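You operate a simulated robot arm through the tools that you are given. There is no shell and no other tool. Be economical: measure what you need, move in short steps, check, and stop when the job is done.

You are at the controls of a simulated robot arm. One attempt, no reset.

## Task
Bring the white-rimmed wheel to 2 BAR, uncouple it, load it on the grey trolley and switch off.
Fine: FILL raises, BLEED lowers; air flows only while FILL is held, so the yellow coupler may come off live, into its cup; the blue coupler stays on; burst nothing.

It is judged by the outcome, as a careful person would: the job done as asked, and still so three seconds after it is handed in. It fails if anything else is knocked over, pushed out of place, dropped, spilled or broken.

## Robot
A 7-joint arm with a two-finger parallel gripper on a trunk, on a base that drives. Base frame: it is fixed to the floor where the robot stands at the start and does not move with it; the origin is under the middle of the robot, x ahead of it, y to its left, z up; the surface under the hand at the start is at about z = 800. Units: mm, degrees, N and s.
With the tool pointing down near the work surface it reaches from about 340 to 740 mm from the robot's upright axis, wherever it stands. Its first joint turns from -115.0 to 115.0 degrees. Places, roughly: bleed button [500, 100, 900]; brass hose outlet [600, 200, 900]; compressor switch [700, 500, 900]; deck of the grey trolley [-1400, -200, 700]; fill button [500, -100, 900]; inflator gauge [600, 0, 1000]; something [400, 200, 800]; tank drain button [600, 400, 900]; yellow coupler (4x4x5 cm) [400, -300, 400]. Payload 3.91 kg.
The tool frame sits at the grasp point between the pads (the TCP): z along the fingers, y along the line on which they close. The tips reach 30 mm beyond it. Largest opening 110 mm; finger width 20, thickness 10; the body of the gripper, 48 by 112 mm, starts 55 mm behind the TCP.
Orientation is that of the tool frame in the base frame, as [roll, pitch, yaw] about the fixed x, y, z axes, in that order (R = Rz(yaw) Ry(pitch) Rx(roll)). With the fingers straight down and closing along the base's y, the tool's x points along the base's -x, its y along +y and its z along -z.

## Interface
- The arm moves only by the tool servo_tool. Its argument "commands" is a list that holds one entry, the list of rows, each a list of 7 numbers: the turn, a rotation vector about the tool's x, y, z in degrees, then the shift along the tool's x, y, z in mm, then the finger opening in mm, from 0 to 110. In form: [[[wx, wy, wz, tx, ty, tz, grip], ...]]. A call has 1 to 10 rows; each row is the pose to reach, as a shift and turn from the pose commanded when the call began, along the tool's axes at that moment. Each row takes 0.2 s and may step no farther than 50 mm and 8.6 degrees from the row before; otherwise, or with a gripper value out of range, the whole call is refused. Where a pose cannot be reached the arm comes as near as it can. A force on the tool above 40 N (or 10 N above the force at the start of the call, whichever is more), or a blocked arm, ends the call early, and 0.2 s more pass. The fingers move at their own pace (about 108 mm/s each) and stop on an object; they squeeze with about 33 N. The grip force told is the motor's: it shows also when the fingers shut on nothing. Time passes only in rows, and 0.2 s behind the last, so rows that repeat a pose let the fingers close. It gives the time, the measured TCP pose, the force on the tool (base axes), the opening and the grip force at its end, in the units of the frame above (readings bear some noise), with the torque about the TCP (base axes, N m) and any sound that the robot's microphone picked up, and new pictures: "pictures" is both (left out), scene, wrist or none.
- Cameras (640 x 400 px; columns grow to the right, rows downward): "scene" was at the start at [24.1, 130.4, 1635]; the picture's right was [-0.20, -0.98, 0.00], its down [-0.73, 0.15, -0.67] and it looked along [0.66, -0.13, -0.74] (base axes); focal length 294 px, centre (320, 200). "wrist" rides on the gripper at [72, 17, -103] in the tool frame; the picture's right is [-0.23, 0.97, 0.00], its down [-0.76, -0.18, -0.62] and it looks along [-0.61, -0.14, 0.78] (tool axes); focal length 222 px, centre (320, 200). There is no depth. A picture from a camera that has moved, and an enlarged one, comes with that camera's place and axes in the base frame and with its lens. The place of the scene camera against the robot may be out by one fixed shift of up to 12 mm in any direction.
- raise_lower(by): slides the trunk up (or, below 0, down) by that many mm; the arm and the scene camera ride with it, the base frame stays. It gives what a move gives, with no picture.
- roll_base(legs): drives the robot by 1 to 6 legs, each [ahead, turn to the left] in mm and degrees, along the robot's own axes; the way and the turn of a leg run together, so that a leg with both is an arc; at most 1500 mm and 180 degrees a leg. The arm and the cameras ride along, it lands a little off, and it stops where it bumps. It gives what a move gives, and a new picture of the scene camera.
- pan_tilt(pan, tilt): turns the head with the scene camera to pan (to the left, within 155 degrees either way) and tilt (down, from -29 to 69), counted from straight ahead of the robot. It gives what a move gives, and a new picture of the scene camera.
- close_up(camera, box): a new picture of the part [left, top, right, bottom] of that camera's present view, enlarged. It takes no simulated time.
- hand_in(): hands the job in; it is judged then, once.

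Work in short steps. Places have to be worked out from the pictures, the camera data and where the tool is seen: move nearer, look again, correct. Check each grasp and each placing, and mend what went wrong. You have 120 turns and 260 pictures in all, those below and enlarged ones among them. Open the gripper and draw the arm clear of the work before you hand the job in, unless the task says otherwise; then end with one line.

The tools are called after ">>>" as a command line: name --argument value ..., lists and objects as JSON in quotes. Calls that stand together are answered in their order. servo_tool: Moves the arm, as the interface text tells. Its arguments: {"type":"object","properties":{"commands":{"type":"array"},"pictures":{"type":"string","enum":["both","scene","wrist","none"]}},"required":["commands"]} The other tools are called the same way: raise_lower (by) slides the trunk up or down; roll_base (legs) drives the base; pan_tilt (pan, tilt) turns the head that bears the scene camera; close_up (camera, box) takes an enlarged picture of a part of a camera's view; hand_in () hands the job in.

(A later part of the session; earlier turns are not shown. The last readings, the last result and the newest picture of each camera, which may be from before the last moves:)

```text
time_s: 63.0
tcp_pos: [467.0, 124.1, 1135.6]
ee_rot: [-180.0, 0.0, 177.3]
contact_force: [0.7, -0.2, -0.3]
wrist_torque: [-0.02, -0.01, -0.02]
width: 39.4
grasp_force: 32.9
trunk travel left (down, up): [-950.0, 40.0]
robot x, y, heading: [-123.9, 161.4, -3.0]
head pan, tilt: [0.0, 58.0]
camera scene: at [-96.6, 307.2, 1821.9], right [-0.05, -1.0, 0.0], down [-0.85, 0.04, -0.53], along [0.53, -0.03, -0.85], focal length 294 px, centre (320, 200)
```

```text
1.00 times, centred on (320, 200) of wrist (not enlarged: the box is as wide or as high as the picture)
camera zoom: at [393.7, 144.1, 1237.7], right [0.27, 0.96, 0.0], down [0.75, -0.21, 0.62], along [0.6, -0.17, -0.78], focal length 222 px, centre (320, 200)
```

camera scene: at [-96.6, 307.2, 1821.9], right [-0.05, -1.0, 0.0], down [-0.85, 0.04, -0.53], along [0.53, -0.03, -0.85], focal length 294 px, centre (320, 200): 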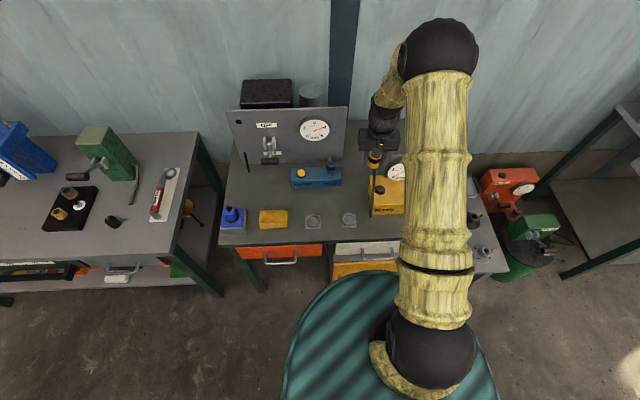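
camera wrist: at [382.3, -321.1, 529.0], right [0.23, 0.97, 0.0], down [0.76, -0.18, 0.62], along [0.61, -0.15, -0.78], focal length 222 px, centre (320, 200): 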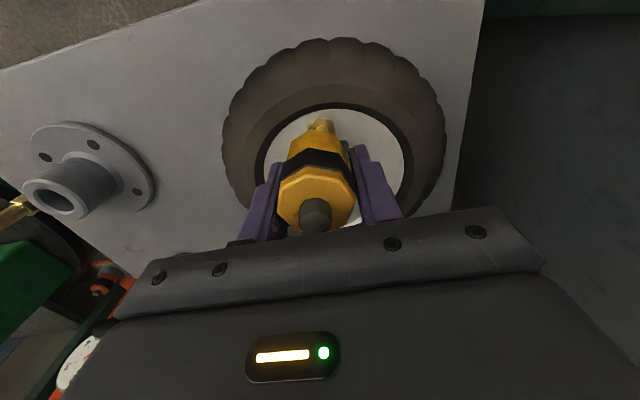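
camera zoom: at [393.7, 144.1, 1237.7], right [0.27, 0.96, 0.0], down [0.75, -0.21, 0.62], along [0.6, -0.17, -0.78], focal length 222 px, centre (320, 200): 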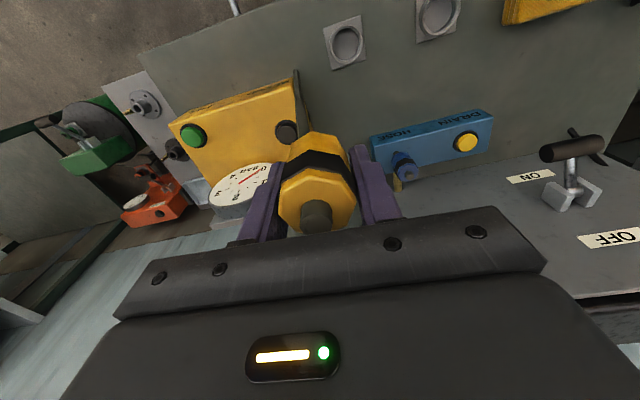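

>>> close_up --camera "scene" --box '[340, 130, 420, 230]'

>>> close_up --camera "scene" --box '[270, 190, 370, 240]'

```text
4.00 times, centred on (380, 180) of scene
camera zoom: at [-96.6, 307.2, 1821.9], right [-0.05, -1.0, 0.0], down [-0.85, 0.04, -0.53], along [0.53, -0.03, -0.85], focal length 1177 px, centre (80, 280)
```

zoom: 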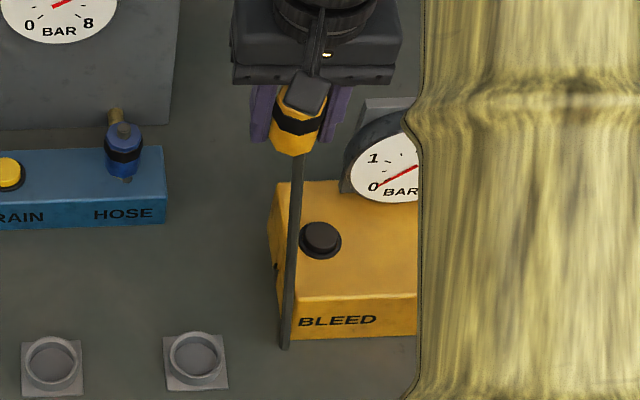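

```text
6.40 times, centred on (320, 215) of scene
camera zoom: at [-96.6, 307.2, 1821.9], right [-0.05, -1.0, 0.0], down [-0.85, 0.04, -0.53], along [0.53, -0.03, -0.85], focal length 1884 px, centre (320, 104)
```

zoom: 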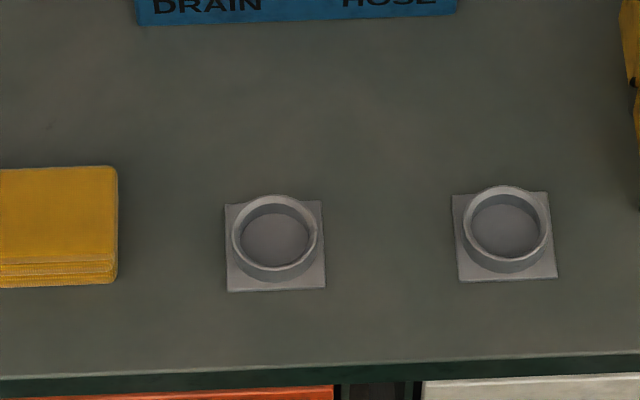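

The gauge dropped to 0 with the coupler off, as it should, and the right-hand cup is at about (435,168). I move above it and lower the trunk for a closer look.

>>> servo_tool --commands '[[[0, 0, 0, 17, 21, 0, 20], [0, 0, 0, 34, 43, 0, 20], [0, 0, 0, 34, 43, 0, 20]]]' --pictures "none"

>>> raise_lower --by -180

>>> close_up --camera "wrist" --box '[160, 0, 480, 200]'

>>> close_up --camera "scene" --box '[300, 160, 400, 260]'

```text
time_s: 63.8
tcp_pos: [433.7, 167.2, 1134.7]
ee_rot: [-180.0, 0.0, 177.3]
contact_force: [0.5, 0.3, -0.4]
wrist_torque: [-0.02, -0.03, 0.02]
width: 39.4
grasp_force: 32.6
trunk travel left (down, up): [-950.0, 40.0]
robot x, y, heading: [-121.3, 164.9, -2.4]
head pan, tilt: [0.0, 58.0]
```

```text
time_s: 65.8
tcp_pos: [433.3, 167.4, 954.3]
ee_rot: [180.0, 0.0, 177.3]
contact_force: [0.3, 0.2, -0.7]
wrist_torque: [0.0, 0.01, 0.0]
width: 39.1
grasp_force: 32.8
trunk travel left (down, up): [-770.0, 220.0]
robot x, y, heading: [-120.1, 164.6, -2.8]
head pan, tilt: [0.0, 58.0]
```

```text
2.00 times, centred on (320, 100) of wrist
camera zoom: at [360.7, 187.5, 1056.3], right [0.27, 0.96, 0.0], down [0.75, -0.21, 0.62], along [0.6, -0.17, -0.78], focal length 444 px, centre (320, 400)
```

zoom: 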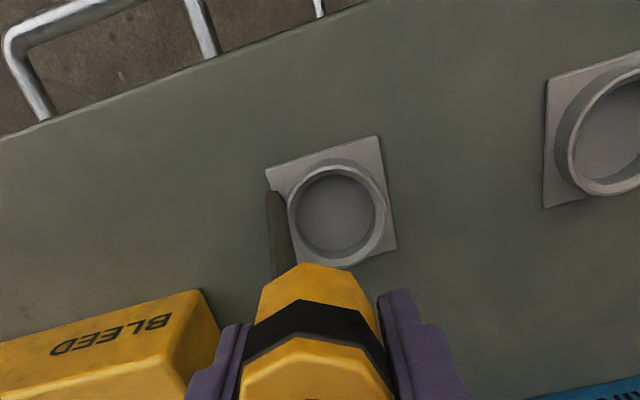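

```text
4.00 times, centred on (350, 210) of scene
camera zoom: at [-96.8, 307.3, 1641.9], right [-0.05, -1.0, 0.0], down [-0.85, 0.04, -0.53], along [0.53, -0.03, -0.85], focal length 1177 px, centre (200, 160)
```

zoom: 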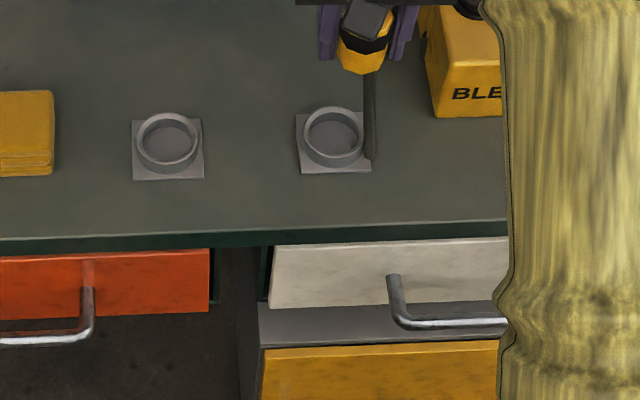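

The wrist camera puts the cup at about (430,177). I shift there and come down to about 25 mm above its rim.

>>> servo_tool --commands '[[[0, 0, 0, 2, 9, 0, 20], [0, 0, 0, 2, 9, 40, 20], [0, 0, 0, 2, 9, 75, 20], [0, 0, 0, 2, 9, 75, 20]]]' --pictures "none"

>>> close_up --camera "wrist" --box '[200, 60, 440, 260]'

>>> close_up --camera "scene" --box '[320, 160, 400, 220]'

```text
time_s: 66.8
tcp_pos: [432.2, 175.3, 877.7]
ee_rot: [-180.0, 0.1, 177.3]
contact_force: [1.3, -0.4, -1.1]
wrist_torque: [-0.01, -0.02, 0.01]
width: 39.3
grasp_force: 32.9
trunk travel left (down, up): [-770.0, 220.0]
robot x, y, heading: [-119.7, 161.2, -2.8]
head pan, tilt: [0.0, 58.0]
```

```text
2.00 times, centred on (320, 160) of wrist
camera zoom: at [359.0, 196.4, 980.1], right [0.27, 0.96, 0.0], down [0.75, -0.21, 0.62], along [0.6, -0.17, -0.78], focal length 444 px, centre (320, 280)
```

zoom: 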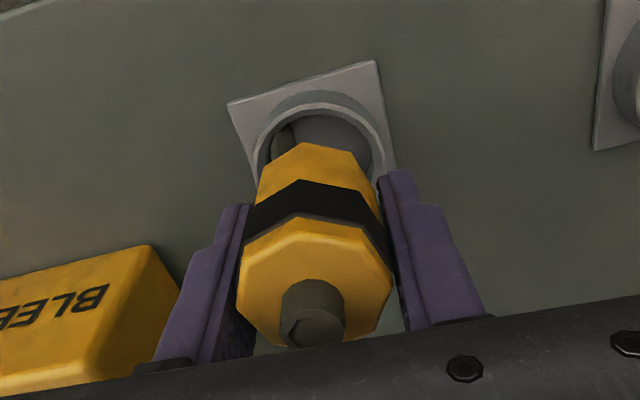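

```text
6.67 times, centred on (360, 190) of scene
camera zoom: at [-96.9, 307.3, 1641.9], right [-0.05, -1.0, 0.0], down [-0.85, 0.04, -0.53], along [0.53, -0.03, -0.85], focal length 1962 px, centre (53, 267)
```

zoom: 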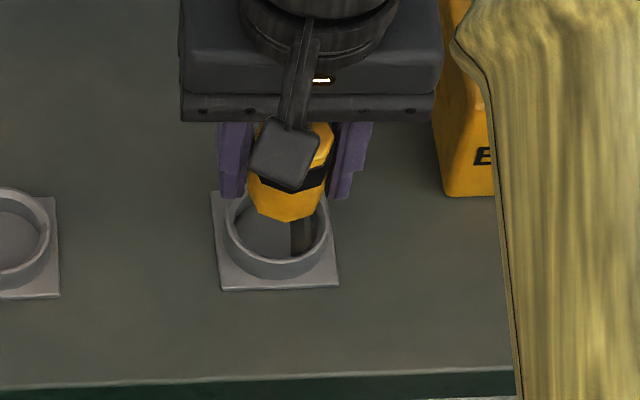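

Coupler and cup agree within a few mm. I lower 22 mm and look again before entering the cup.

>>> servo_tool --commands '[[[0, 0, 0, 0, 1, 10, 20], [0, 0, 0, 0, 1, 20, 20], [0, 0, 0, 0, 1, 22, 20]]]' --pictures "none"

>>> close_up --camera "wrist" --box '[200, 60, 440, 260]'

>>> close_up --camera "scene" --box '[330, 170, 390, 210]'

```text
time_s: 67.6
tcp_pos: [431.0, 176.4, 855.4]
ee_rot: [180.0, 0.0, 177.3]
contact_force: [0.3, 0.7, -1.3]
wrist_torque: [0.01, -0.01, -0.02]
width: 39.6
grasp_force: 33.1
trunk travel left (down, up): [-770.0, 220.0]
robot x, y, heading: [-120.5, 162.3, -2.7]
head pan, tilt: [0.0, 58.0]
```

```text
2.00 times, centred on (320, 160) of wrist
camera zoom: at [358.9, 197.9, 958.3], right [0.27, 0.96, 0.0], down [0.75, -0.21, 0.62], along [0.6, -0.17, -0.78], focal length 444 px, centre (320, 280)
```

zoom: 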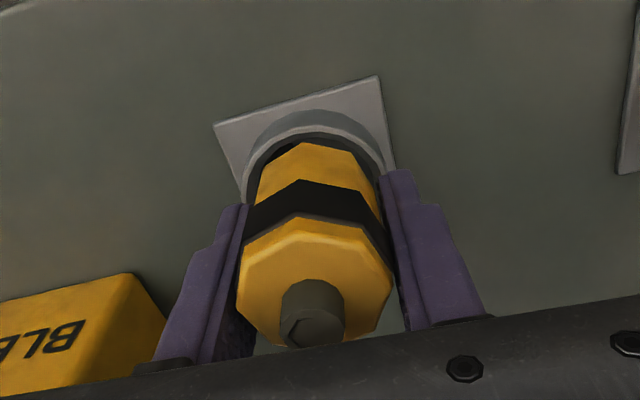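

```text
10.00 times, centred on (360, 190) of scene
camera zoom: at [-96.7, 307.3, 1641.9], right [-0.05, -1.0, 0.0], down [-0.85, 0.04, -0.53], along [0.53, -0.03, -0.85], focal length 2943 px, centre (-80, 300)
```

zoom: 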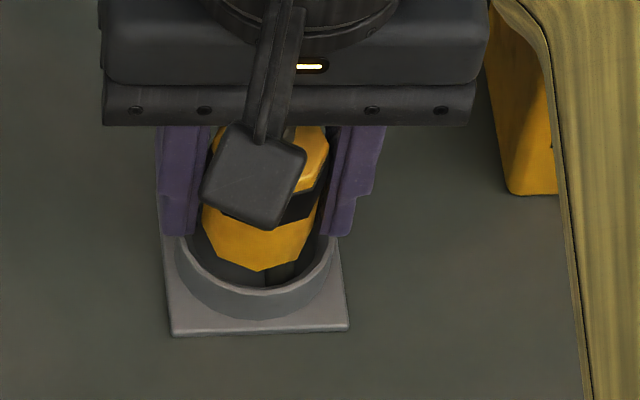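

Centred; I lower into the cup until contact.

>>> servo_tool --commands '[[[0, 0, 0, 0, 0, 5, 20], [0, 0, 0, 0, 0, 10, 20], [0, 0, 0, 0, 0, 14, 20]]]' --pictures "none"

>>> close_up --camera "scene" --box '[330, 170, 390, 210]'

```text
time_s: 68.3
tcp_pos: [430.5, 178.8, 849.1]
ee_rot: [179.9, 0.3, 177.3]
contact_force: [-10.6, 0.2, 25.2]
wrist_torque: [-0.12, 0.51, 0.01]
width: 39.3
grasp_force: 33.2
trunk travel left (down, up): [-770.0, 220.0]
robot x, y, heading: [-118.0, 164.0, -2.9]
head pan, tilt: [0.0, 58.0]
stopped in row 3: the force on the tool passed its limit at 47 N (the readings are from after the stop); the commanded pose is now the measured one
```

```text
10.00 times, centred on (360, 190) of scene
camera zoom: at [-100.9, 307.2, 1642.3], right [-0.05, -1.0, 0.0], down [-0.85, 0.04, -0.53], along [0.53, -0.03, -0.85], focal length 2943 px, centre (-80, 300)
```

zoom: 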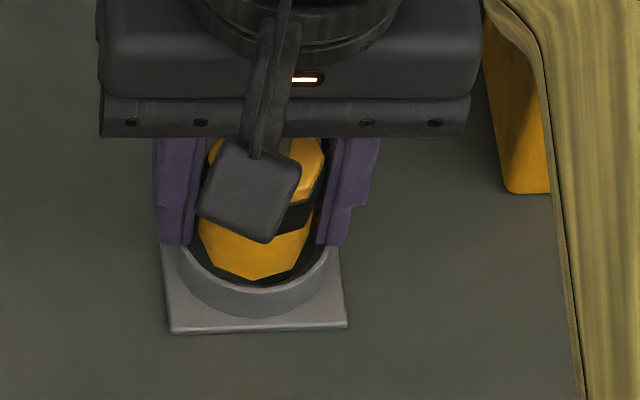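

Contact came at TCP z 849, probably the fingertips on the rim with the coupler just inside, plus a push toward -x. I back up 3 mm, shift 3 mm toward -x and lower again lightly.

>>> servo_tool --commands '[[[0, 0, 0, 0, 0, -3, 20], [0, 0, 0, 3, -1, -3, 20], [0, 0, 0, 3, -1, -1, 20], [0, 0, 0, 3, -1, 0, 20]]]' --pictures "none"

>>> close_up --camera "wrist" --box '[200, 60, 440, 260]'

>>> close_up --camera "scene" --box '[330, 170, 390, 210]'

```text
time_s: 69.3
tcp_pos: [430.9, 177.9, 850.2]
ee_rot: [179.9, 0.8, 177.3]
contact_force: [6.0, 5.5, 32.1]
wrist_torque: [0.05, 0.14, 0.01]
width: 39.3
grasp_force: 33.5
trunk travel left (down, up): [-770.0, 220.0]
robot x, y, heading: [-119.4, 158.4, -2.7]
head pan, tilt: [0.0, 58.0]
```

```text
2.00 times, centred on (320, 160) of wrist
camera zoom: at [356.7, 197.9, 951.3], right [0.27, 0.96, 0.01], down [0.74, -0.21, 0.63], along [0.61, -0.17, -0.77], focal length 444 px, centre (320, 280)
```

zoom: 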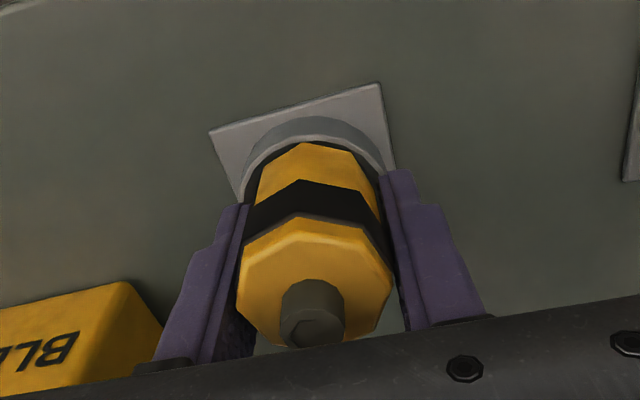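

```text
10.00 times, centred on (360, 190) of scene
camera zoom: at [-99.2, 307.9, 1642.3], right [-0.05, -1.0, 0.0], down [-0.85, 0.04, -0.53], along [0.53, -0.03, -0.85], focal length 2943 px, centre (-80, 300)
```

zoom: 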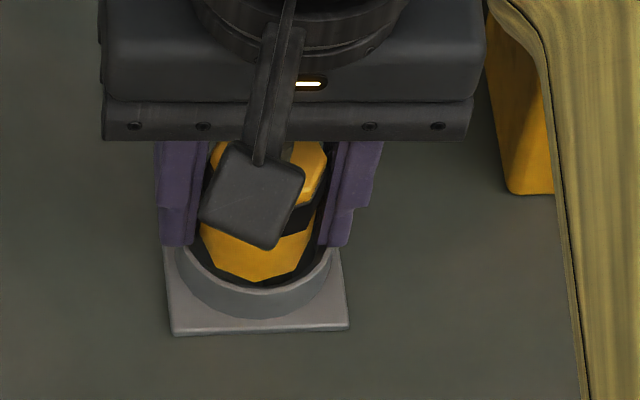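

The coupler resists sideways motion in the cup, so it is inside the ring. I relax the load by 1 mm up and 2 mm back, then open gently.

>>> servo_tool --commands '[[[0, 0, 0, -1.5, 0.5, -1.5, 20], [0, 0, 0, -1.5, 0.5, -1.5, 20], [0, 0, 0, -1.5, 0.5, -1.5, 44], [0, 0, 0, -1.5, 0.5, -1.5, 60], [0, 0, 0, -1.5, 0.5, -1.5, 60]]]' --pictures "none"

>>> close_up --camera "wrist" --box '[200, 60, 440, 260]'

>>> close_up --camera "scene" --box '[330, 170, 390, 210]'

```text
time_s: 70.5
tcp_pos: [430.5, 181.1, 850.1]
ee_rot: [179.9, 0.5, 177.4]
contact_force: [7.9, 24.7, 30.3]
wrist_torque: [-0.16, -0.01, 0.08]
width: 47.1
grasp_force: 0.1
trunk travel left (down, up): [-770.0, 220.0]
robot x, y, heading: [-116.2, 164.7, -2.8]
head pan, tilt: [0.0, 58.0]
```

```text
2.00 times, centred on (320, 160) of wrist
camera zoom: at [357.3, 201.1, 951.5], right [0.27, 0.96, 0.0], down [0.75, -0.21, 0.63], along [0.61, -0.17, -0.78], focal length 444 px, centre (320, 280)
```

zoom: 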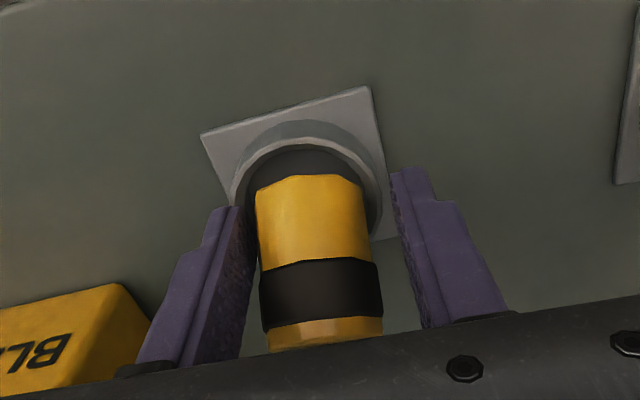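

```text
10.00 times, centred on (360, 190) of scene
camera zoom: at [-99.1, 311.3, 1641.6], right [-0.05, -1.0, 0.0], down [-0.85, 0.04, -0.53], along [0.53, -0.03, -0.85], focal length 2943 px, centre (-80, 300)
```

zoom: 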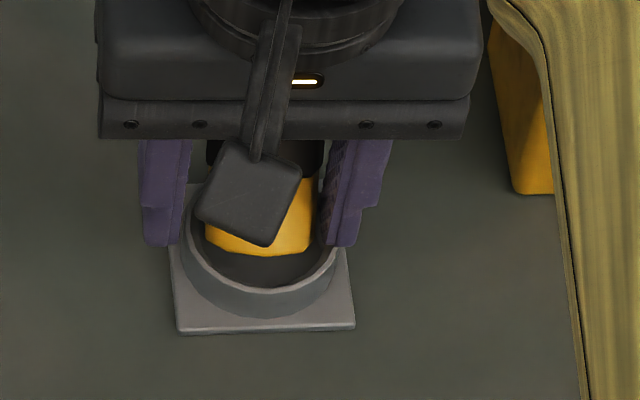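

The coupler now leans toward +x and the opening stopped at 47 mm, so something is off. I look closer before moving anything.

>>> close_up --camera "wrist" --box '[240, 100, 400, 220]'

>>> pan_tilt --pan -8 --tilt 50

>>> close_up --camera "scene" --box '[270, 140, 370, 220]'

```text
3.33 times, centred on (320, 160) of wrist
camera zoom: at [357.3, 201.1, 951.5], right [0.27, 0.96, 0.0], down [0.75, -0.21, 0.63], along [0.61, -0.17, -0.78], focal length 740 px, centre (320, 333)
```

zoom: 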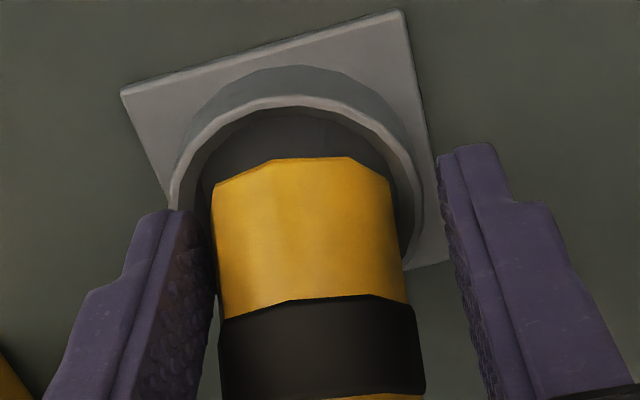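

```text
time_s: 71.2
tcp_pos: [432.1, 181.7, 850.2]
ee_rot: [180.0, 0.5, 177.4]
contact_force: [7.9, 24.8, 31.5]
wrist_torque: [-0.1, -0.05, 0.06]
width: 47.2
grasp_force: 0.1
trunk travel left (down, up): [-770.0, 220.0]
robot x, y, heading: [-118.5, 159.7, -2.7]
head pan, tilt: [-8.0, 50.0]
camera scene: at [-92.1, 299.9, 1651.8], right [-0.19, -0.98, 0.0], down [-0.75, 0.14, -0.64], along [0.63, -0.12, -0.77], focal length 294 px, centre (320, 200)
```

scene: 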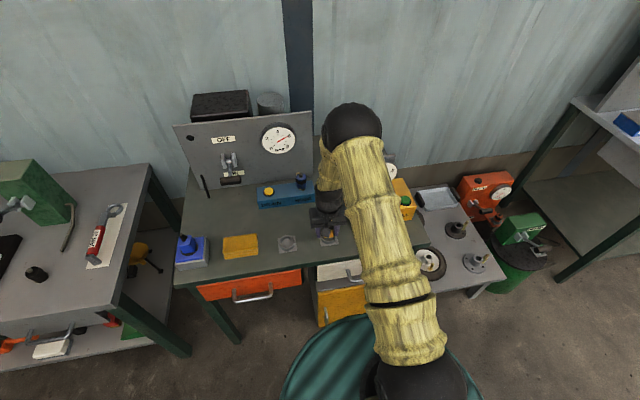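

```text
5.00 times, centred on (320, 180) of scene
camera zoom: at [-92.1, 299.9, 1651.8], right [-0.19, -0.98, 0.0], down [-0.75, 0.14, -0.64], along [0.63, -0.12, -0.77], focal length 1472 px, centre (320, 300)
```

zoom: 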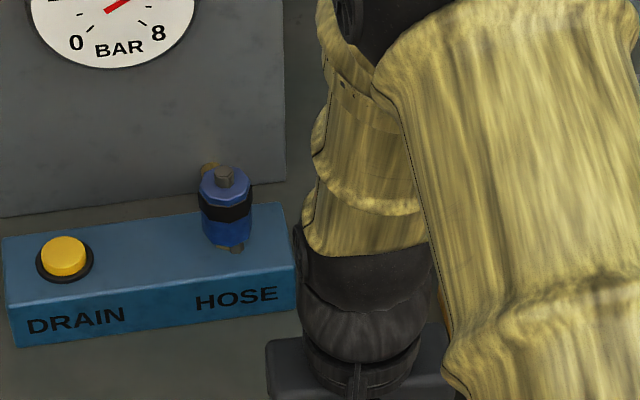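

The coupler has tipped toward +x, leaning on the far side of the ring. I re-grip it as it is and lift slightly to free it.

>>> servo_tool --commands '[[[0, 0, 0, 0, -2, -2, 40], [0, 0, 0, 0, -2, -2, 20], [0, 0, 0, 0, -2, -2, 20]]]' --pictures "none"

>>> close_up --camera "wrist" --box '[200, 60, 440, 260]'

```text
time_s: 72.0
tcp_pos: [428.5, 174.5, 848.7]
ee_rot: [180.0, 0.1, 177.2]
contact_force: [3.1, 10.2, 11.0]
wrist_torque: [0.46, 0.0, -0.11]
width: 38.9
grasp_force: 33.4
trunk travel left (down, up): [-770.0, 220.0]
robot x, y, heading: [-122.3, 165.4, -2.8]
head pan, tilt: [-8.0, 50.0]
```

```text
2.00 times, centred on (320, 160) of wrist
camera zoom: at [356.4, 195.4, 951.9], right [0.27, 0.96, 0.0], down [0.75, -0.21, 0.63], along [0.6, -0.17, -0.78], focal length 444 px, centre (320, 280)
```

zoom: 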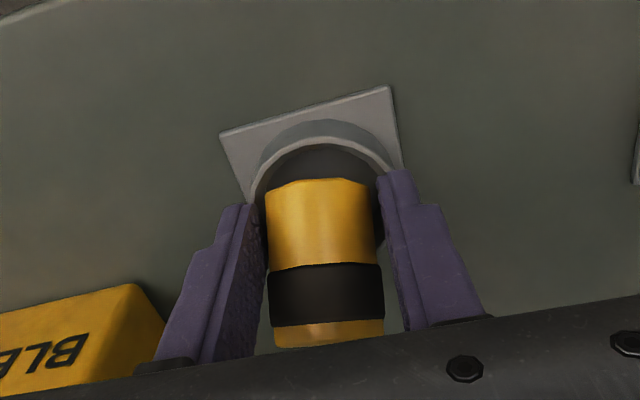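

Gripped again at 39 mm; I lift 45 mm to see how the coupler sits in the fingers.

>>> servo_tool --commands '[[[0, 0, 0, 0, 0, -10, 20], [0, 0, 0, 0, 0, -25, 20], [0, 0, 0, 0, 0, -45, 20], [0, 0, 0, 0, 0, -45, 20]]]' --pictures "none"

>>> close_up --camera "wrist" --box '[160, 40, 480, 240]'

>>> pan_tilt --pan 8 --tilt 55

>>> close_up --camera "scene" --box '[340, 130, 460, 230]'

```text
time_s: 73.0
tcp_pos: [430.8, 176.8, 894.1]
ee_rot: [-180.0, 0.3, 177.3]
contact_force: [0.2, -0.5, -0.8]
wrist_torque: [-0.03, 0.04, -0.03]
width: 38.9
grasp_force: 32.7
trunk travel left (down, up): [-770.0, 220.0]
robot x, y, heading: [-118.6, 161.2, -2.5]
head pan, tilt: [-8.0, 50.0]
```

```text
2.00 times, centred on (320, 140) of wrist
camera zoom: at [358.1, 196.2, 995.9], right [0.27, 0.96, 0.0], down [0.75, -0.21, 0.63], along [0.6, -0.17, -0.78], focal length 444 px, centre (320, 320)
```

zoom: 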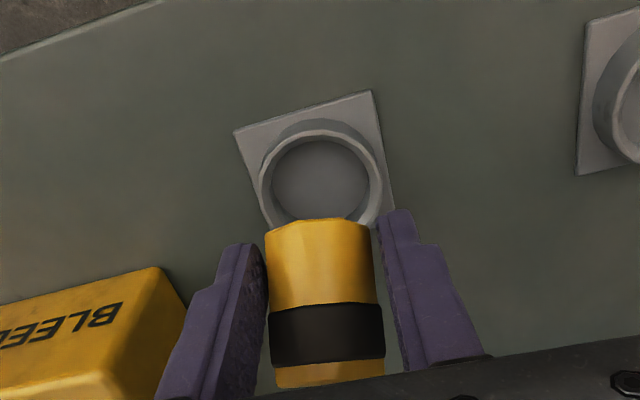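

```text
time_s: 73.8
tcp_pos: [431.7, 177.0, 894.6]
ee_rot: [179.8, 0.3, 177.3]
contact_force: [-1.0, 0.2, -1.1]
wrist_torque: [-0.03, -0.01, -0.03]
width: 38.8
grasp_force: 33.2
trunk travel left (down, up): [-770.0, 220.0]
robot x, y, heading: [-123.9, 162.1, -2.7]
head pan, tilt: [8.0, 55.0]
camera scene: at [-93.6, 317.2, 1645.6], right [0.09, -1.0, 0.0], down [-0.82, -0.07, -0.57], along [0.57, 0.05, -0.82], focal length 294 px, centre (320, 200)
```

scene: 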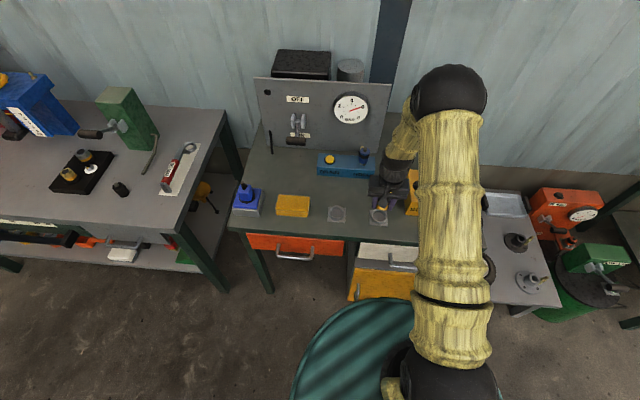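

```text
4.00 times, centred on (400, 180) of scene
camera zoom: at [-93.6, 317.2, 1645.6], right [0.09, -1.0, 0.0], down [-0.82, -0.07, -0.57], along [0.57, 0.05, -0.82], focal length 1177 px, centre (0, 280)
```

zoom: 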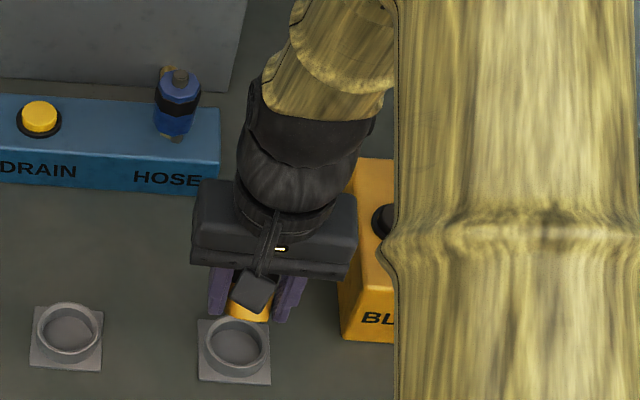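

The cup's inner width is only about 43 mm at about (428.5,176.5), so I had been about 5 mm off, and the coupler is now tilted about 50° in the fingers. I raise it and turn the hand about its y to bring the coupler upright, in two stages.

>>> servo_tool --commands '[[[0, 0, 0, 0, 0, -30, 20], [0, 0, 0, 0, 0, -60, 20], [0, -8, 0, 0, 0, -60, 20], [0, -16, 0, 0, 0, -60, 20], [0, -24, 0, 0, 0, -60, 20], [0, -32, 0, 0, 0, -60, 20]]]'

>>> close_up --camera "scene" --box '[340, 130, 460, 230]'

```text
time_s: 75.2
tcp_pos: [430.0, 175.6, 956.0]
ee_rot: [179.9, 32.3, 177.3]
contact_force: [-0.2, 0.2, -1.9]
wrist_torque: [-0.05, 0.03, -0.02]
width: 38.6
grasp_force: 33.2
trunk travel left (down, up): [-770.0, 220.0]
robot x, y, heading: [-121.2, 160.2, -2.9]
head pan, tilt: [8.0, 55.0]
camera scene: at [-93.6, 317.5, 1645.5], right [0.09, -1.0, 0.0], down [-0.82, -0.08, -0.57], along [0.57, 0.05, -0.82], focal length 294 px, centre (320, 200)
camera wrist: at [313.8, 198.1, 1002.9], right [0.24, 0.96, 0.12], down [0.3, -0.19, 0.93], along [0.92, -0.19, -0.34], focal length 222 px, centre (320, 200)
```

scene: 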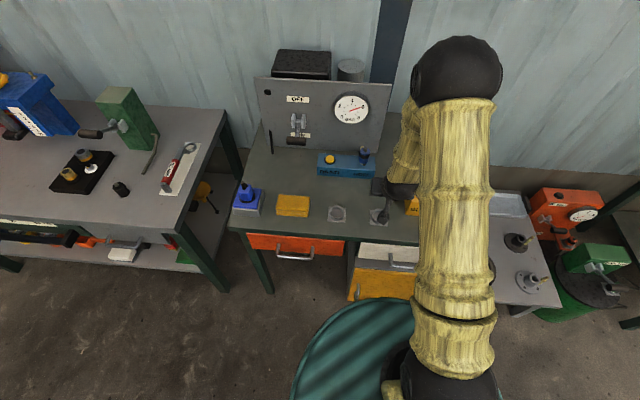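
wrist: 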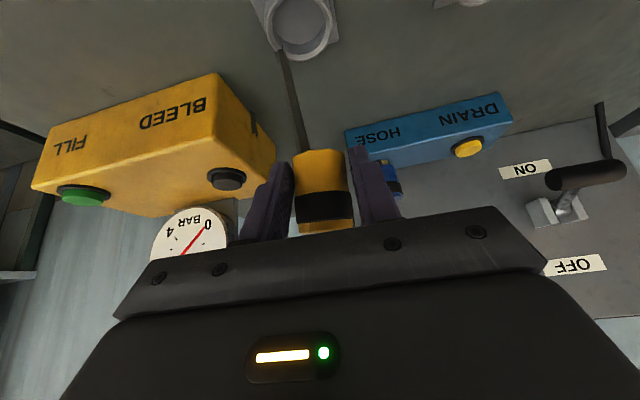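

```text
4.00 times, centred on (400, 180) of scene
camera zoom: at [-93.6, 317.5, 1645.5], right [0.09, -1.0, 0.0], down [-0.82, -0.08, -0.57], along [0.57, 0.05, -0.82], focal length 1177 px, centre (0, 280)
```

zoom: 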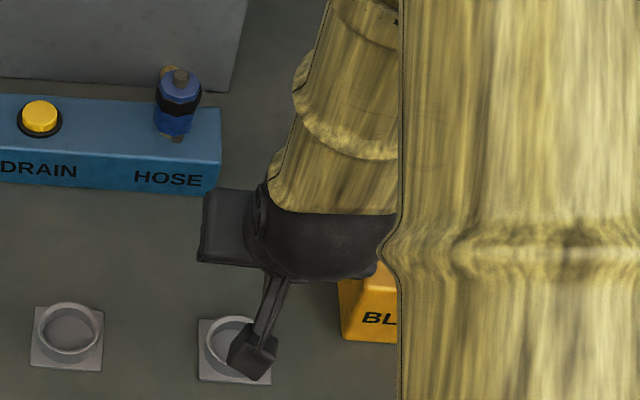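

>>> close_up --camera "wrist" --box '[260, 130, 380, 240]'

>>> pan_tilt --pan 20 --tilt 55

```text
3.64 times, centred on (320, 185) of wrist
camera zoom: at [313.8, 198.1, 1002.9], right [0.24, 0.96, 0.12], down [0.3, -0.19, 0.93], along [0.92, -0.19, -0.34], focal length 808 px, centre (320, 254)
```

zoom: 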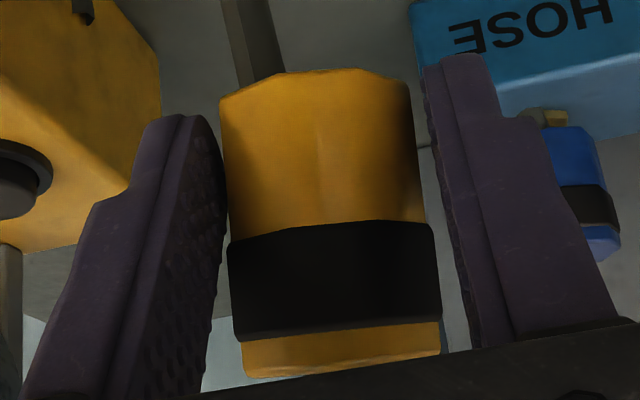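

```text
time_s: 76.0
tcp_pos: [431.0, 175.8, 954.2]
ee_rot: [179.9, 32.4, 177.2]
contact_force: [0.8, 0.1, -1.8]
wrist_torque: [-0.02, 0.02, -0.02]
width: 38.5
grasp_force: 32.9
trunk travel left (down, up): [-770.0, 220.0]
robot x, y, heading: [-121.5, 161.7, -2.7]
head pan, tilt: [20.0, 55.0]
camera scene: at [-96.6, 332.0, 1645.5], right [0.3, -0.96, 0.0], down [-0.78, -0.24, -0.57], along [0.55, 0.17, -0.82], focal length 294 px, centre (320, 200)
```

scene: 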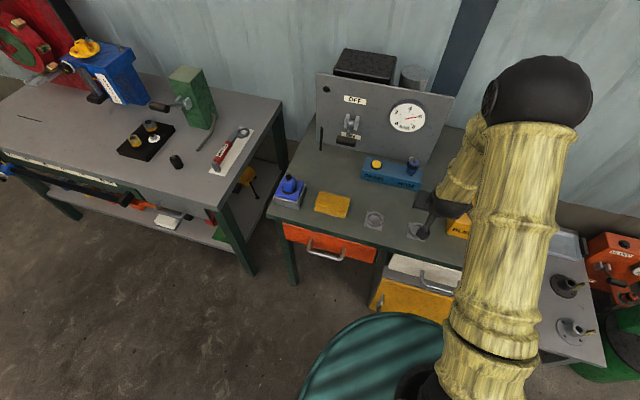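

The coupler is now nearly upright but held only by the finger corners, so I'll stand it on the clear bench between the cups and re-grip it properly. I turn 7° more and shift 66 mm in +y.

>>> servo_tool --commands '[[[0, -4, 0, 0, 16, 0, 20], [0, -7, 0, 0, 33, 0, 20], [0, -7, 0, 0, 50, 0, 20], [0, -7, 0, 0, 66, 0, 20]]]' --pictures "none"

>>> raise_lower --by -85

>>> close_up --camera "wrist" --box '[240, 0, 400, 240]'

>>> close_up --camera "scene" --box '[340, 150, 480, 250]'

```text
time_s: 77.0
tcp_pos: [434.6, 242.1, 956.8]
ee_rot: [-180.0, 39.3, 177.3]
contact_force: [-0.3, 0.0, -0.5]
wrist_torque: [0.02, -0.01, 0.0]
width: 38.4
grasp_force: 33.5
trunk travel left (down, up): [-770.0, 220.0]
robot x, y, heading: [-119.9, 160.5, -2.6]
head pan, tilt: [20.0, 55.0]
```

```text
time_s: 78.2
tcp_pos: [434.3, 241.4, 871.6]
ee_rot: [179.9, 39.3, 177.2]
contact_force: [-0.2, -1.0, -1.1]
wrist_torque: [0.0, 0.06, 0.0]
width: 38.4
grasp_force: 33.0
trunk travel left (down, up): [-685.0, 305.0]
robot x, y, heading: [-118.5, 161.8, -2.7]
head pan, tilt: [20.0, 55.0]
```

```text
1.67 times, centred on (320, 120) of wrist
camera zoom: at [311.9, 264.2, 904.4], right [0.22, 0.96, 0.15], down [0.19, -0.19, 0.96], along [0.96, -0.19, -0.22], focal length 370 px, centre (320, 333)
```

zoom: 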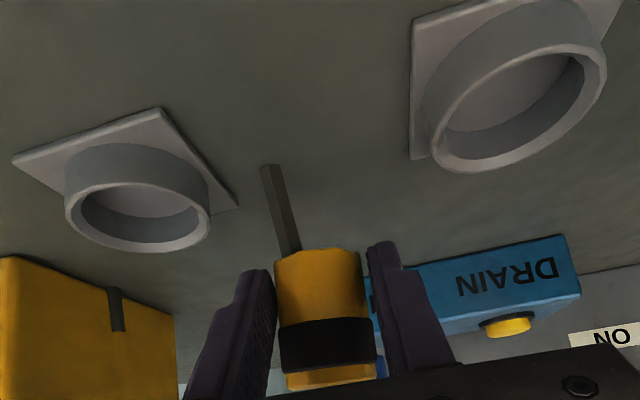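

```text
4.00 times, centred on (410, 200) of scene
camera zoom: at [-96.8, 332.1, 1560.6], right [0.3, -0.95, 0.0], down [-0.78, -0.24, -0.57], along [0.55, 0.17, -0.82], focal length 1177 px, centre (-40, 200)
```

zoom: 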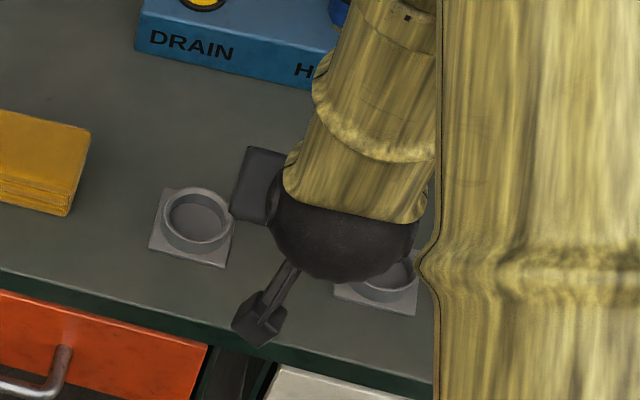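

The coupler is upright over clear bench between the cups. I lower straight down, in small steps near contact.

>>> servo_tool --commands '[[[0, 0, 0, 10.1, 0, 12.4, 20], [0, 0, 0, 15.2, 0, 18.6, 20], [0, 0, 0, 17.7, 0, 21.7, 20], [0, 0, 0, 20.3, 0, 24.8, 20]]]' --pictures "none"

>>> close_up --camera "wrist" --box '[240, 0, 400, 240]'

```text
time_s: 79.2
tcp_pos: [433.1, 240.5, 838.7]
ee_rot: [179.9, 39.3, 177.2]
contact_force: [-0.1, -0.7, -1.3]
wrist_torque: [0.01, 0.05, 0.01]
width: 38.4
grasp_force: 33.0
trunk travel left (down, up): [-685.0, 305.0]
robot x, y, heading: [-118.3, 161.2, -2.7]
head pan, tilt: [20.0, 55.0]
```

```text
1.67 times, centred on (320, 120) of wrist
camera zoom: at [312.2, 264.3, 872.1], right [0.22, 0.96, 0.14], down [0.19, -0.19, 0.96], along [0.96, -0.19, -0.22], focal length 370 px, centre (320, 333)
```

zoom: 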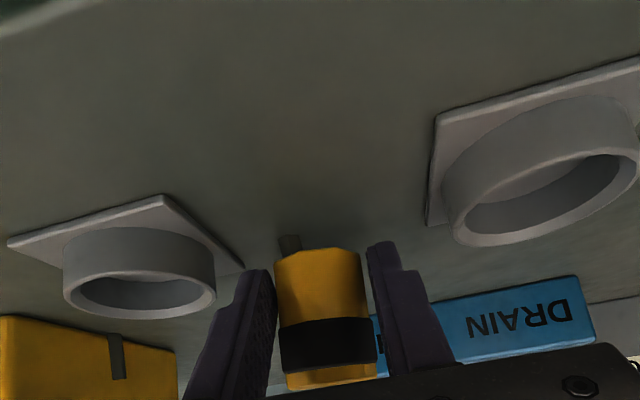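

>>> servo_tool --commands '[[[0, 0, 0, 1.3, 0, 1.5, 20], [0, 0, 0, 2.5, 0, 3.1, 20], [0, 0, 0, 3.8, 0, 4.6, 20]]]' --pictures "none"

>>> close_up --camera "wrist" --box '[260, 120, 380, 240]'

```text
time_s: 80.0
tcp_pos: [433.4, 241.8, 833.0]
ee_rot: [-180.0, 39.4, 177.2]
contact_force: [-0.1, -0.5, -1.5]
wrist_torque: [0.01, 0.04, 0.01]
width: 38.3
grasp_force: 32.9
trunk travel left (down, up): [-685.0, 305.0]
robot x, y, heading: [-114.3, 160.5, -2.5]
head pan, tilt: [20.0, 55.0]
```

```text
3.33 times, centred on (320, 180) of wrist
camera zoom: at [312.1, 264.1, 866.4], right [0.22, 0.96, 0.15], down [0.19, -0.19, 0.96], along [0.96, -0.19, -0.22], focal length 740 px, centre (320, 267)
```

zoom: 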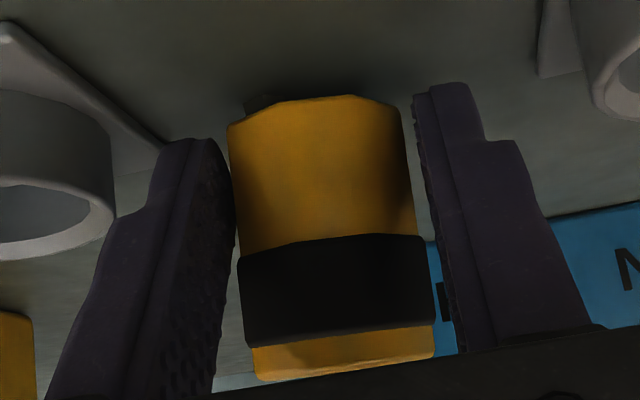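

>>> servo_tool --commands '[[[0, 0, 0, 1.3, 0, 1.5, 20], [0, 0, 0, 2.5, 0, 3.1, 20], [0, 0, 0, 3.2, 0, 3.9, 20]]]' --pictures "none"

>>> close_up --camera "wrist" --box '[260, 120, 380, 240]'

```text
time_s: 80.8
tcp_pos: [432.2, 241.4, 829.2]
ee_rot: [179.9, 39.5, 177.2]
contact_force: [-2.2, 0.6, 11.5]
wrist_torque: [-0.2, 0.0, -0.19]
width: 38.0
grasp_force: 33.0
trunk travel left (down, up): [-685.0, 305.0]
robot x, y, heading: [-119.2, 159.7, -2.7]
head pan, tilt: [20.0, 55.0]
```

```text
3.33 times, centred on (320, 180) of wrist
camera zoom: at [311.4, 264.1, 862.0], right [0.22, 0.96, 0.15], down [0.18, -0.19, 0.96], along [0.96, -0.19, -0.22], focal length 740 px, centre (320, 267)
```

zoom: 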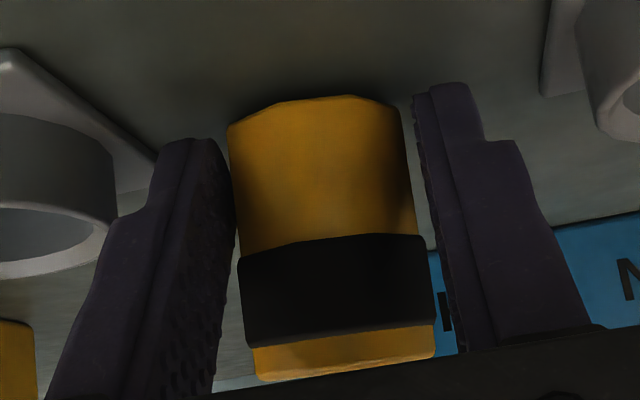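

Contact at 11 N, partly fingertip on the bench; the coupler's bottom is at bench level within a couple of mm. I ease up 0.5 mm and open slowly.

>>> servo_tool --commands '[[[0, 0, 0, -0.3, 0, -0.4, 20], [0, 0, 0, -0.3, 0, -0.4, 40], [0, 0, 0, -0.3, 0, -0.4, 44], [0, 0, 0, -0.3, 0, -0.4, 50], [0, 0, 0, -0.3, 0, -0.4, 50]]]' --pictures "none"

>>> close_up --camera "wrist" --box '[240, 100, 400, 240]'

```text
time_s: 82.0
tcp_pos: [433.7, 242.3, 830.5]
ee_rot: [179.9, 39.5, 177.3]
contact_force: [0.9, 10.3, 15.6]
wrist_torque: [-0.09, -0.16, 0.13]
width: 44.7
grasp_force: 0.1
trunk travel left (down, up): [-685.0, 305.0]
robot x, y, heading: [-119.1, 162.4, -2.6]
head pan, tilt: [20.0, 55.0]
```

```text
2.86 times, centred on (320, 170) of wrist
camera zoom: at [311.1, 265.2, 862.1], right [0.22, 0.96, 0.15], down [0.18, -0.19, 0.97], along [0.96, -0.19, -0.22], focal length 635 px, centre (320, 286)
```

zoom: 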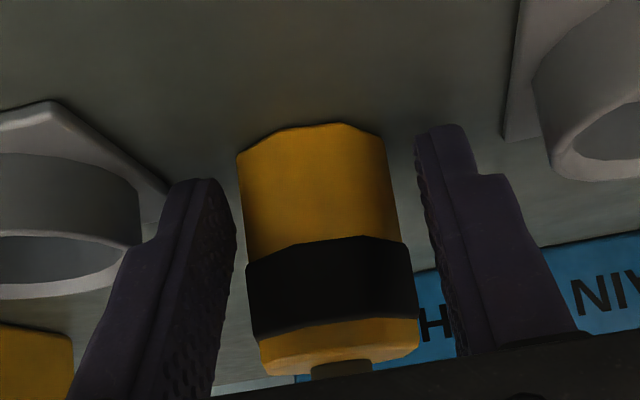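

The coupler now stands upright on the bench. I lift 2 mm, open wider and retreat along the finger axis.

>>> servo_tool --commands '[[[0, 0, 0, -1.5, 0, -2, 50], [0, 0, 0, -1.5, 0, -3, 70], [0, 0, 0, -1.5, 0, -3, 75], [0, 0, 0, -1.5, 0, -30, 75], [0, 0, 0, -1.5, 0, -70, 75], [0, 0, 0, -1.5, 0, -110, 75]]]' --pictures "wrist"

```text
time_s: 82.8
tcp_pos: [428.6, 247.7, 833.4]
ee_rot: [179.6, 39.3, 177.6]
contact_force: [2.2, 8.3, -1.0]
wrist_torque: [0.21, -0.02, 0.31]
width: 69.5
grasp_force: 0.2
trunk travel left (down, up): [-685.0, 305.0]
robot x, y, heading: [-119.2, 162.6, -2.6]
head pan, tilt: [20.0, 55.0]
stopped in row 4: the force on the tool passed its limit at 44 N (the readings are from after the stop); the commanded pose is now the measured one
camera wrist: at [306.7, 267.3, 868.3], right [0.21, 0.97, 0.15], down [0.19, -0.19, 0.96], along [0.96, -0.18, -0.22], focal length 222 px, centre (320, 200)
```

wrist: 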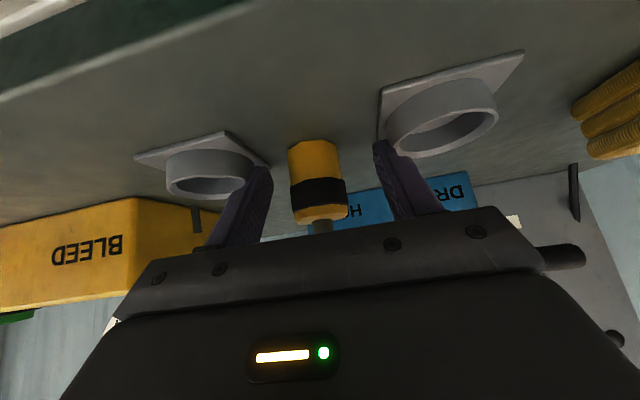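

The -y finger opened against the right cup's side. I narrow the opening a little, then retreat.

>>> servo_tool --commands '[[[0, 0, 0, 0, -3, 0, 56], [0, 0, 0, 0, -3, 0, 56], [0, 0, 0, 0, -3, -30, 56], [0, 0, 0, 0, -3, -70, 56], [0, 0, 0, 0, -3, -110, 56]]]' --pictures "wrist"

>>> close_up --camera "scene" --box '[340, 150, 480, 250]'

```text
time_s: 84.0
tcp_pos: [359.7, 244.6, 921.1]
ee_rot: [179.7, 39.1, 177.4]
contact_force: [-0.5, 0.4, -0.2]
wrist_torque: [0.01, 0.0, 0.03]
width: 56.0
grasp_force: 0.1
trunk travel left (down, up): [-685.0, 305.0]
robot x, y, heading: [-121.3, 161.7, -2.9]
head pan, tilt: [20.0, 55.0]
camera wrist: at [237.1, 266.4, 954.4], right [0.22, 0.97, 0.15], down [0.19, -0.19, 0.96], along [0.96, -0.18, -0.22], focal length 222 px, centre (320, 200)
```

wrist: 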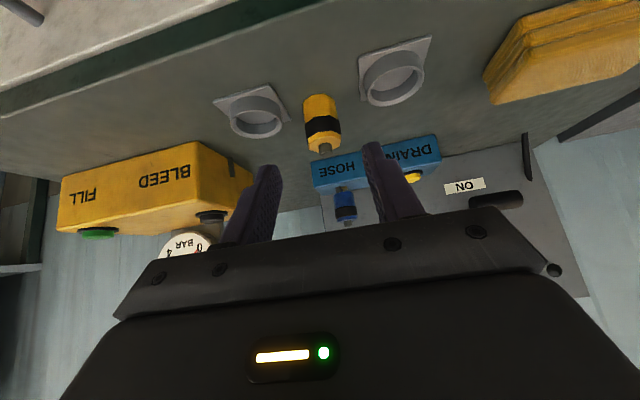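

```text
4.00 times, centred on (410, 200) of scene
camera zoom: at [-98.0, 332.1, 1560.5], right [0.3, -0.95, 0.0], down [-0.78, -0.24, -0.57], along [0.55, 0.17, -0.82], focal length 1177 px, centre (-40, 200)
```

zoom: 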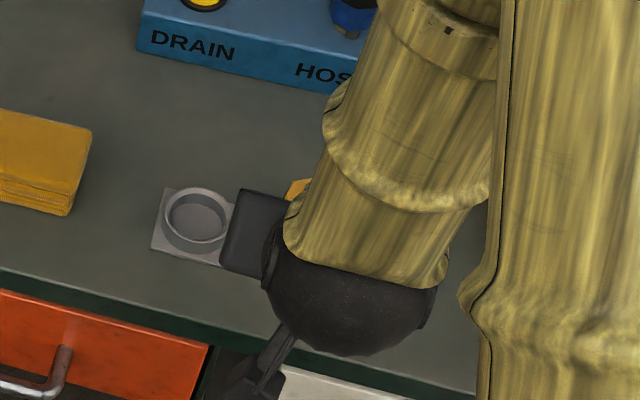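

The coupler stands freely and cups are in place. I raise the trunk, turn the hand back to vertical and look down on it.

>>> raise_lower --by 90

>>> servo_tool --commands '[[[0, 8, 0, 0, 0, 0, 56], [0, 16, 0, 0, 0, 0, 56], [0, 24, 0, 0, 0, 0, 56], [0, 32, 0, 0, 0, 0, 56], [0, 39.1, 0, 0, 0, 0, 56], [0, 39.1, 0, 0, 0, 0, 56]]]' --pictures "none"

```text
time_s: 85.3
tcp_pos: [359.9, 245.3, 1011.1]
ee_rot: [179.9, 39.1, 177.4]
contact_force: [-0.5, -0.2, -0.7]
wrist_torque: [0.0, 0.0, 0.0]
width: 55.8
grasp_force: 0.1
trunk travel left (down, up): [-775.0, 215.0]
robot x, y, heading: [-118.3, 161.3, -2.7]
head pan, tilt: [20.0, 55.0]
```

```text
time_s: 86.7
tcp_pos: [359.3, 245.6, 1011.7]
ee_rot: [179.8, 0.0, 177.6]
contact_force: [0.2, -0.5, 0.6]
wrist_torque: [0.03, 0.02, 0.0]
width: 56.1
grasp_force: 0.1
trunk travel left (down, up): [-775.0, 215.0]
robot x, y, heading: [-122.9, 165.8, -2.6]
head pan, tilt: [20.0, 55.0]
```

>>> servo_tool --commands '[[[0, 0, 0, -40, 0, 0, 60], [0, 0, 0, -80, 0, 10, 60], [0, 0, 0, -85, 0, 40, 60], [0, 0, 0, -85, 0, 40, 60]]]' --pictures "none"

>>> close_up --camera "wrist" --box '[160, 0, 480, 200]'

```text
time_s: 87.7
tcp_pos: [444.7, 241.3, 970.6]
ee_rot: [179.8, 0.1, 177.6]
contact_force: [0.6, -0.3, -0.1]
wrist_torque: [0.01, 0.01, -0.02]
width: 60.3
grasp_force: 0.0
trunk travel left (down, up): [-775.0, 215.0]
robot x, y, heading: [-119.8, 162.6, -2.4]
head pan, tilt: [20.0, 55.0]
```

```text
2.00 times, centred on (320, 100) of wrist
camera zoom: at [371.7, 260.5, 1072.4], right [0.27, 0.96, 0.0], down [0.75, -0.21, 0.62], along [0.6, -0.16, -0.78], focal length 444 px, centre (320, 400)
```

zoom: 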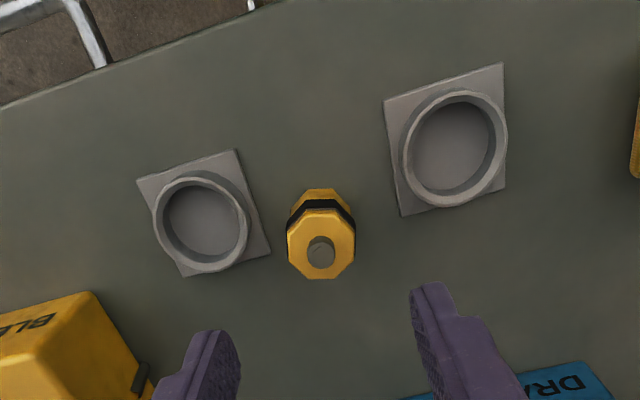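

The coupler is at about (450,240.5) and the right cup at about (427,178). I align over the coupler and come down to look again before gripping.

>>> servo_tool --commands '[[[0, 0, 0, -6, 0, 30, 62], [0, 0, 0, -6, 0, 60, 62], [0, 0, 0, -6, 0, 80, 62], [0, 0, 0, -6, 0, 80, 62]]]' --pictures "none"

>>> close_up --camera "wrist" --box '[160, 40, 480, 240]'

```text
time_s: 88.7
tcp_pos: [452.8, 241.2, 890.0]
ee_rot: [179.8, 0.1, 177.7]
contact_force: [0.8, -0.1, 0.8]
wrist_torque: [0.01, 0.01, 0.01]
width: 62.2
grasp_force: 0.0
trunk travel left (down, up): [-775.0, 215.0]
robot x, y, heading: [-118.5, 162.2, -2.5]
head pan, tilt: [20.0, 55.0]
```

```text
2.00 times, centred on (320, 140) of wrist
camera zoom: at [378.8, 260.5, 992.1], right [0.27, 0.96, 0.0], down [0.75, -0.21, 0.62], along [0.6, -0.16, -0.78], focal length 444 px, centre (320, 320)
```

zoom: 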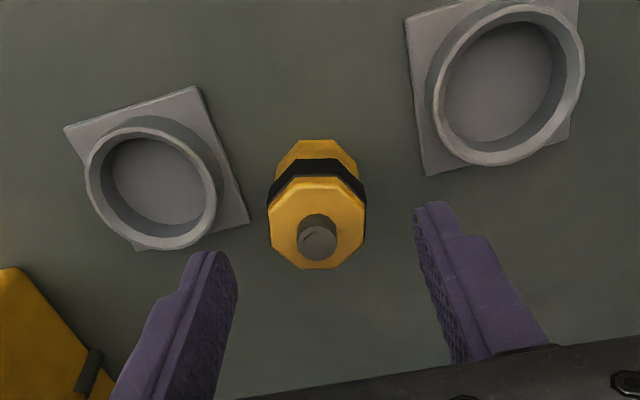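

Triangulated: coupler centre (452.8,240.4), top at about z 848. The hand is centred, so I descend to TCP 852 to hold it high and close.

>>> servo_tool --commands '[[[0, 0, 0, 0, -0.5, 20, 62], [0, 0, 0, 0, -0.5, 38, 62], [0, 0, 0, 0, -0.5, 38, 45], [0, 0, 0, 0, -0.5, 38, 20], [0, 0, 0, 0, -0.5, 38, 20]]]' --pictures "none"

>>> close_up --camera "wrist" --box '[200, 80, 440, 240]'

```text
time_s: 89.9
tcp_pos: [450.9, 240.4, 852.4]
ee_rot: [179.8, 0.1, 177.6]
contact_force: [-0.6, 0.2, -0.1]
wrist_torque: [-0.08, 0.01, 0.01]
width: 34.8
grasp_force: 32.5
trunk travel left (down, up): [-775.0, 215.0]
robot x, y, heading: [-117.2, 165.6, -2.6]
head pan, tilt: [20.0, 55.0]
```

```text
2.50 times, centred on (320, 160) of wrist
camera zoom: at [377.9, 260.2, 954.9], right [0.27, 0.96, 0.0], down [0.75, -0.21, 0.62], along [0.6, -0.16, -0.78], focal length 555 px, centre (320, 300)
```

zoom: 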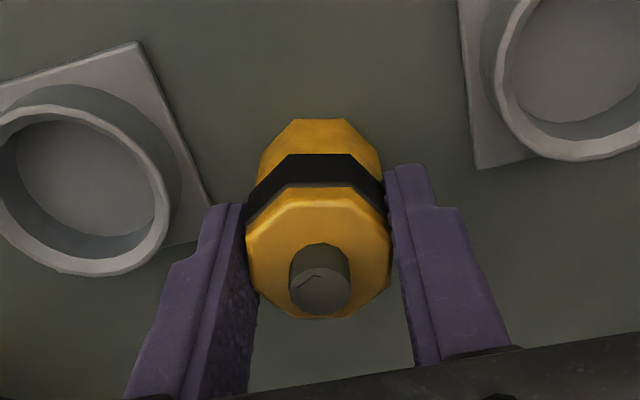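

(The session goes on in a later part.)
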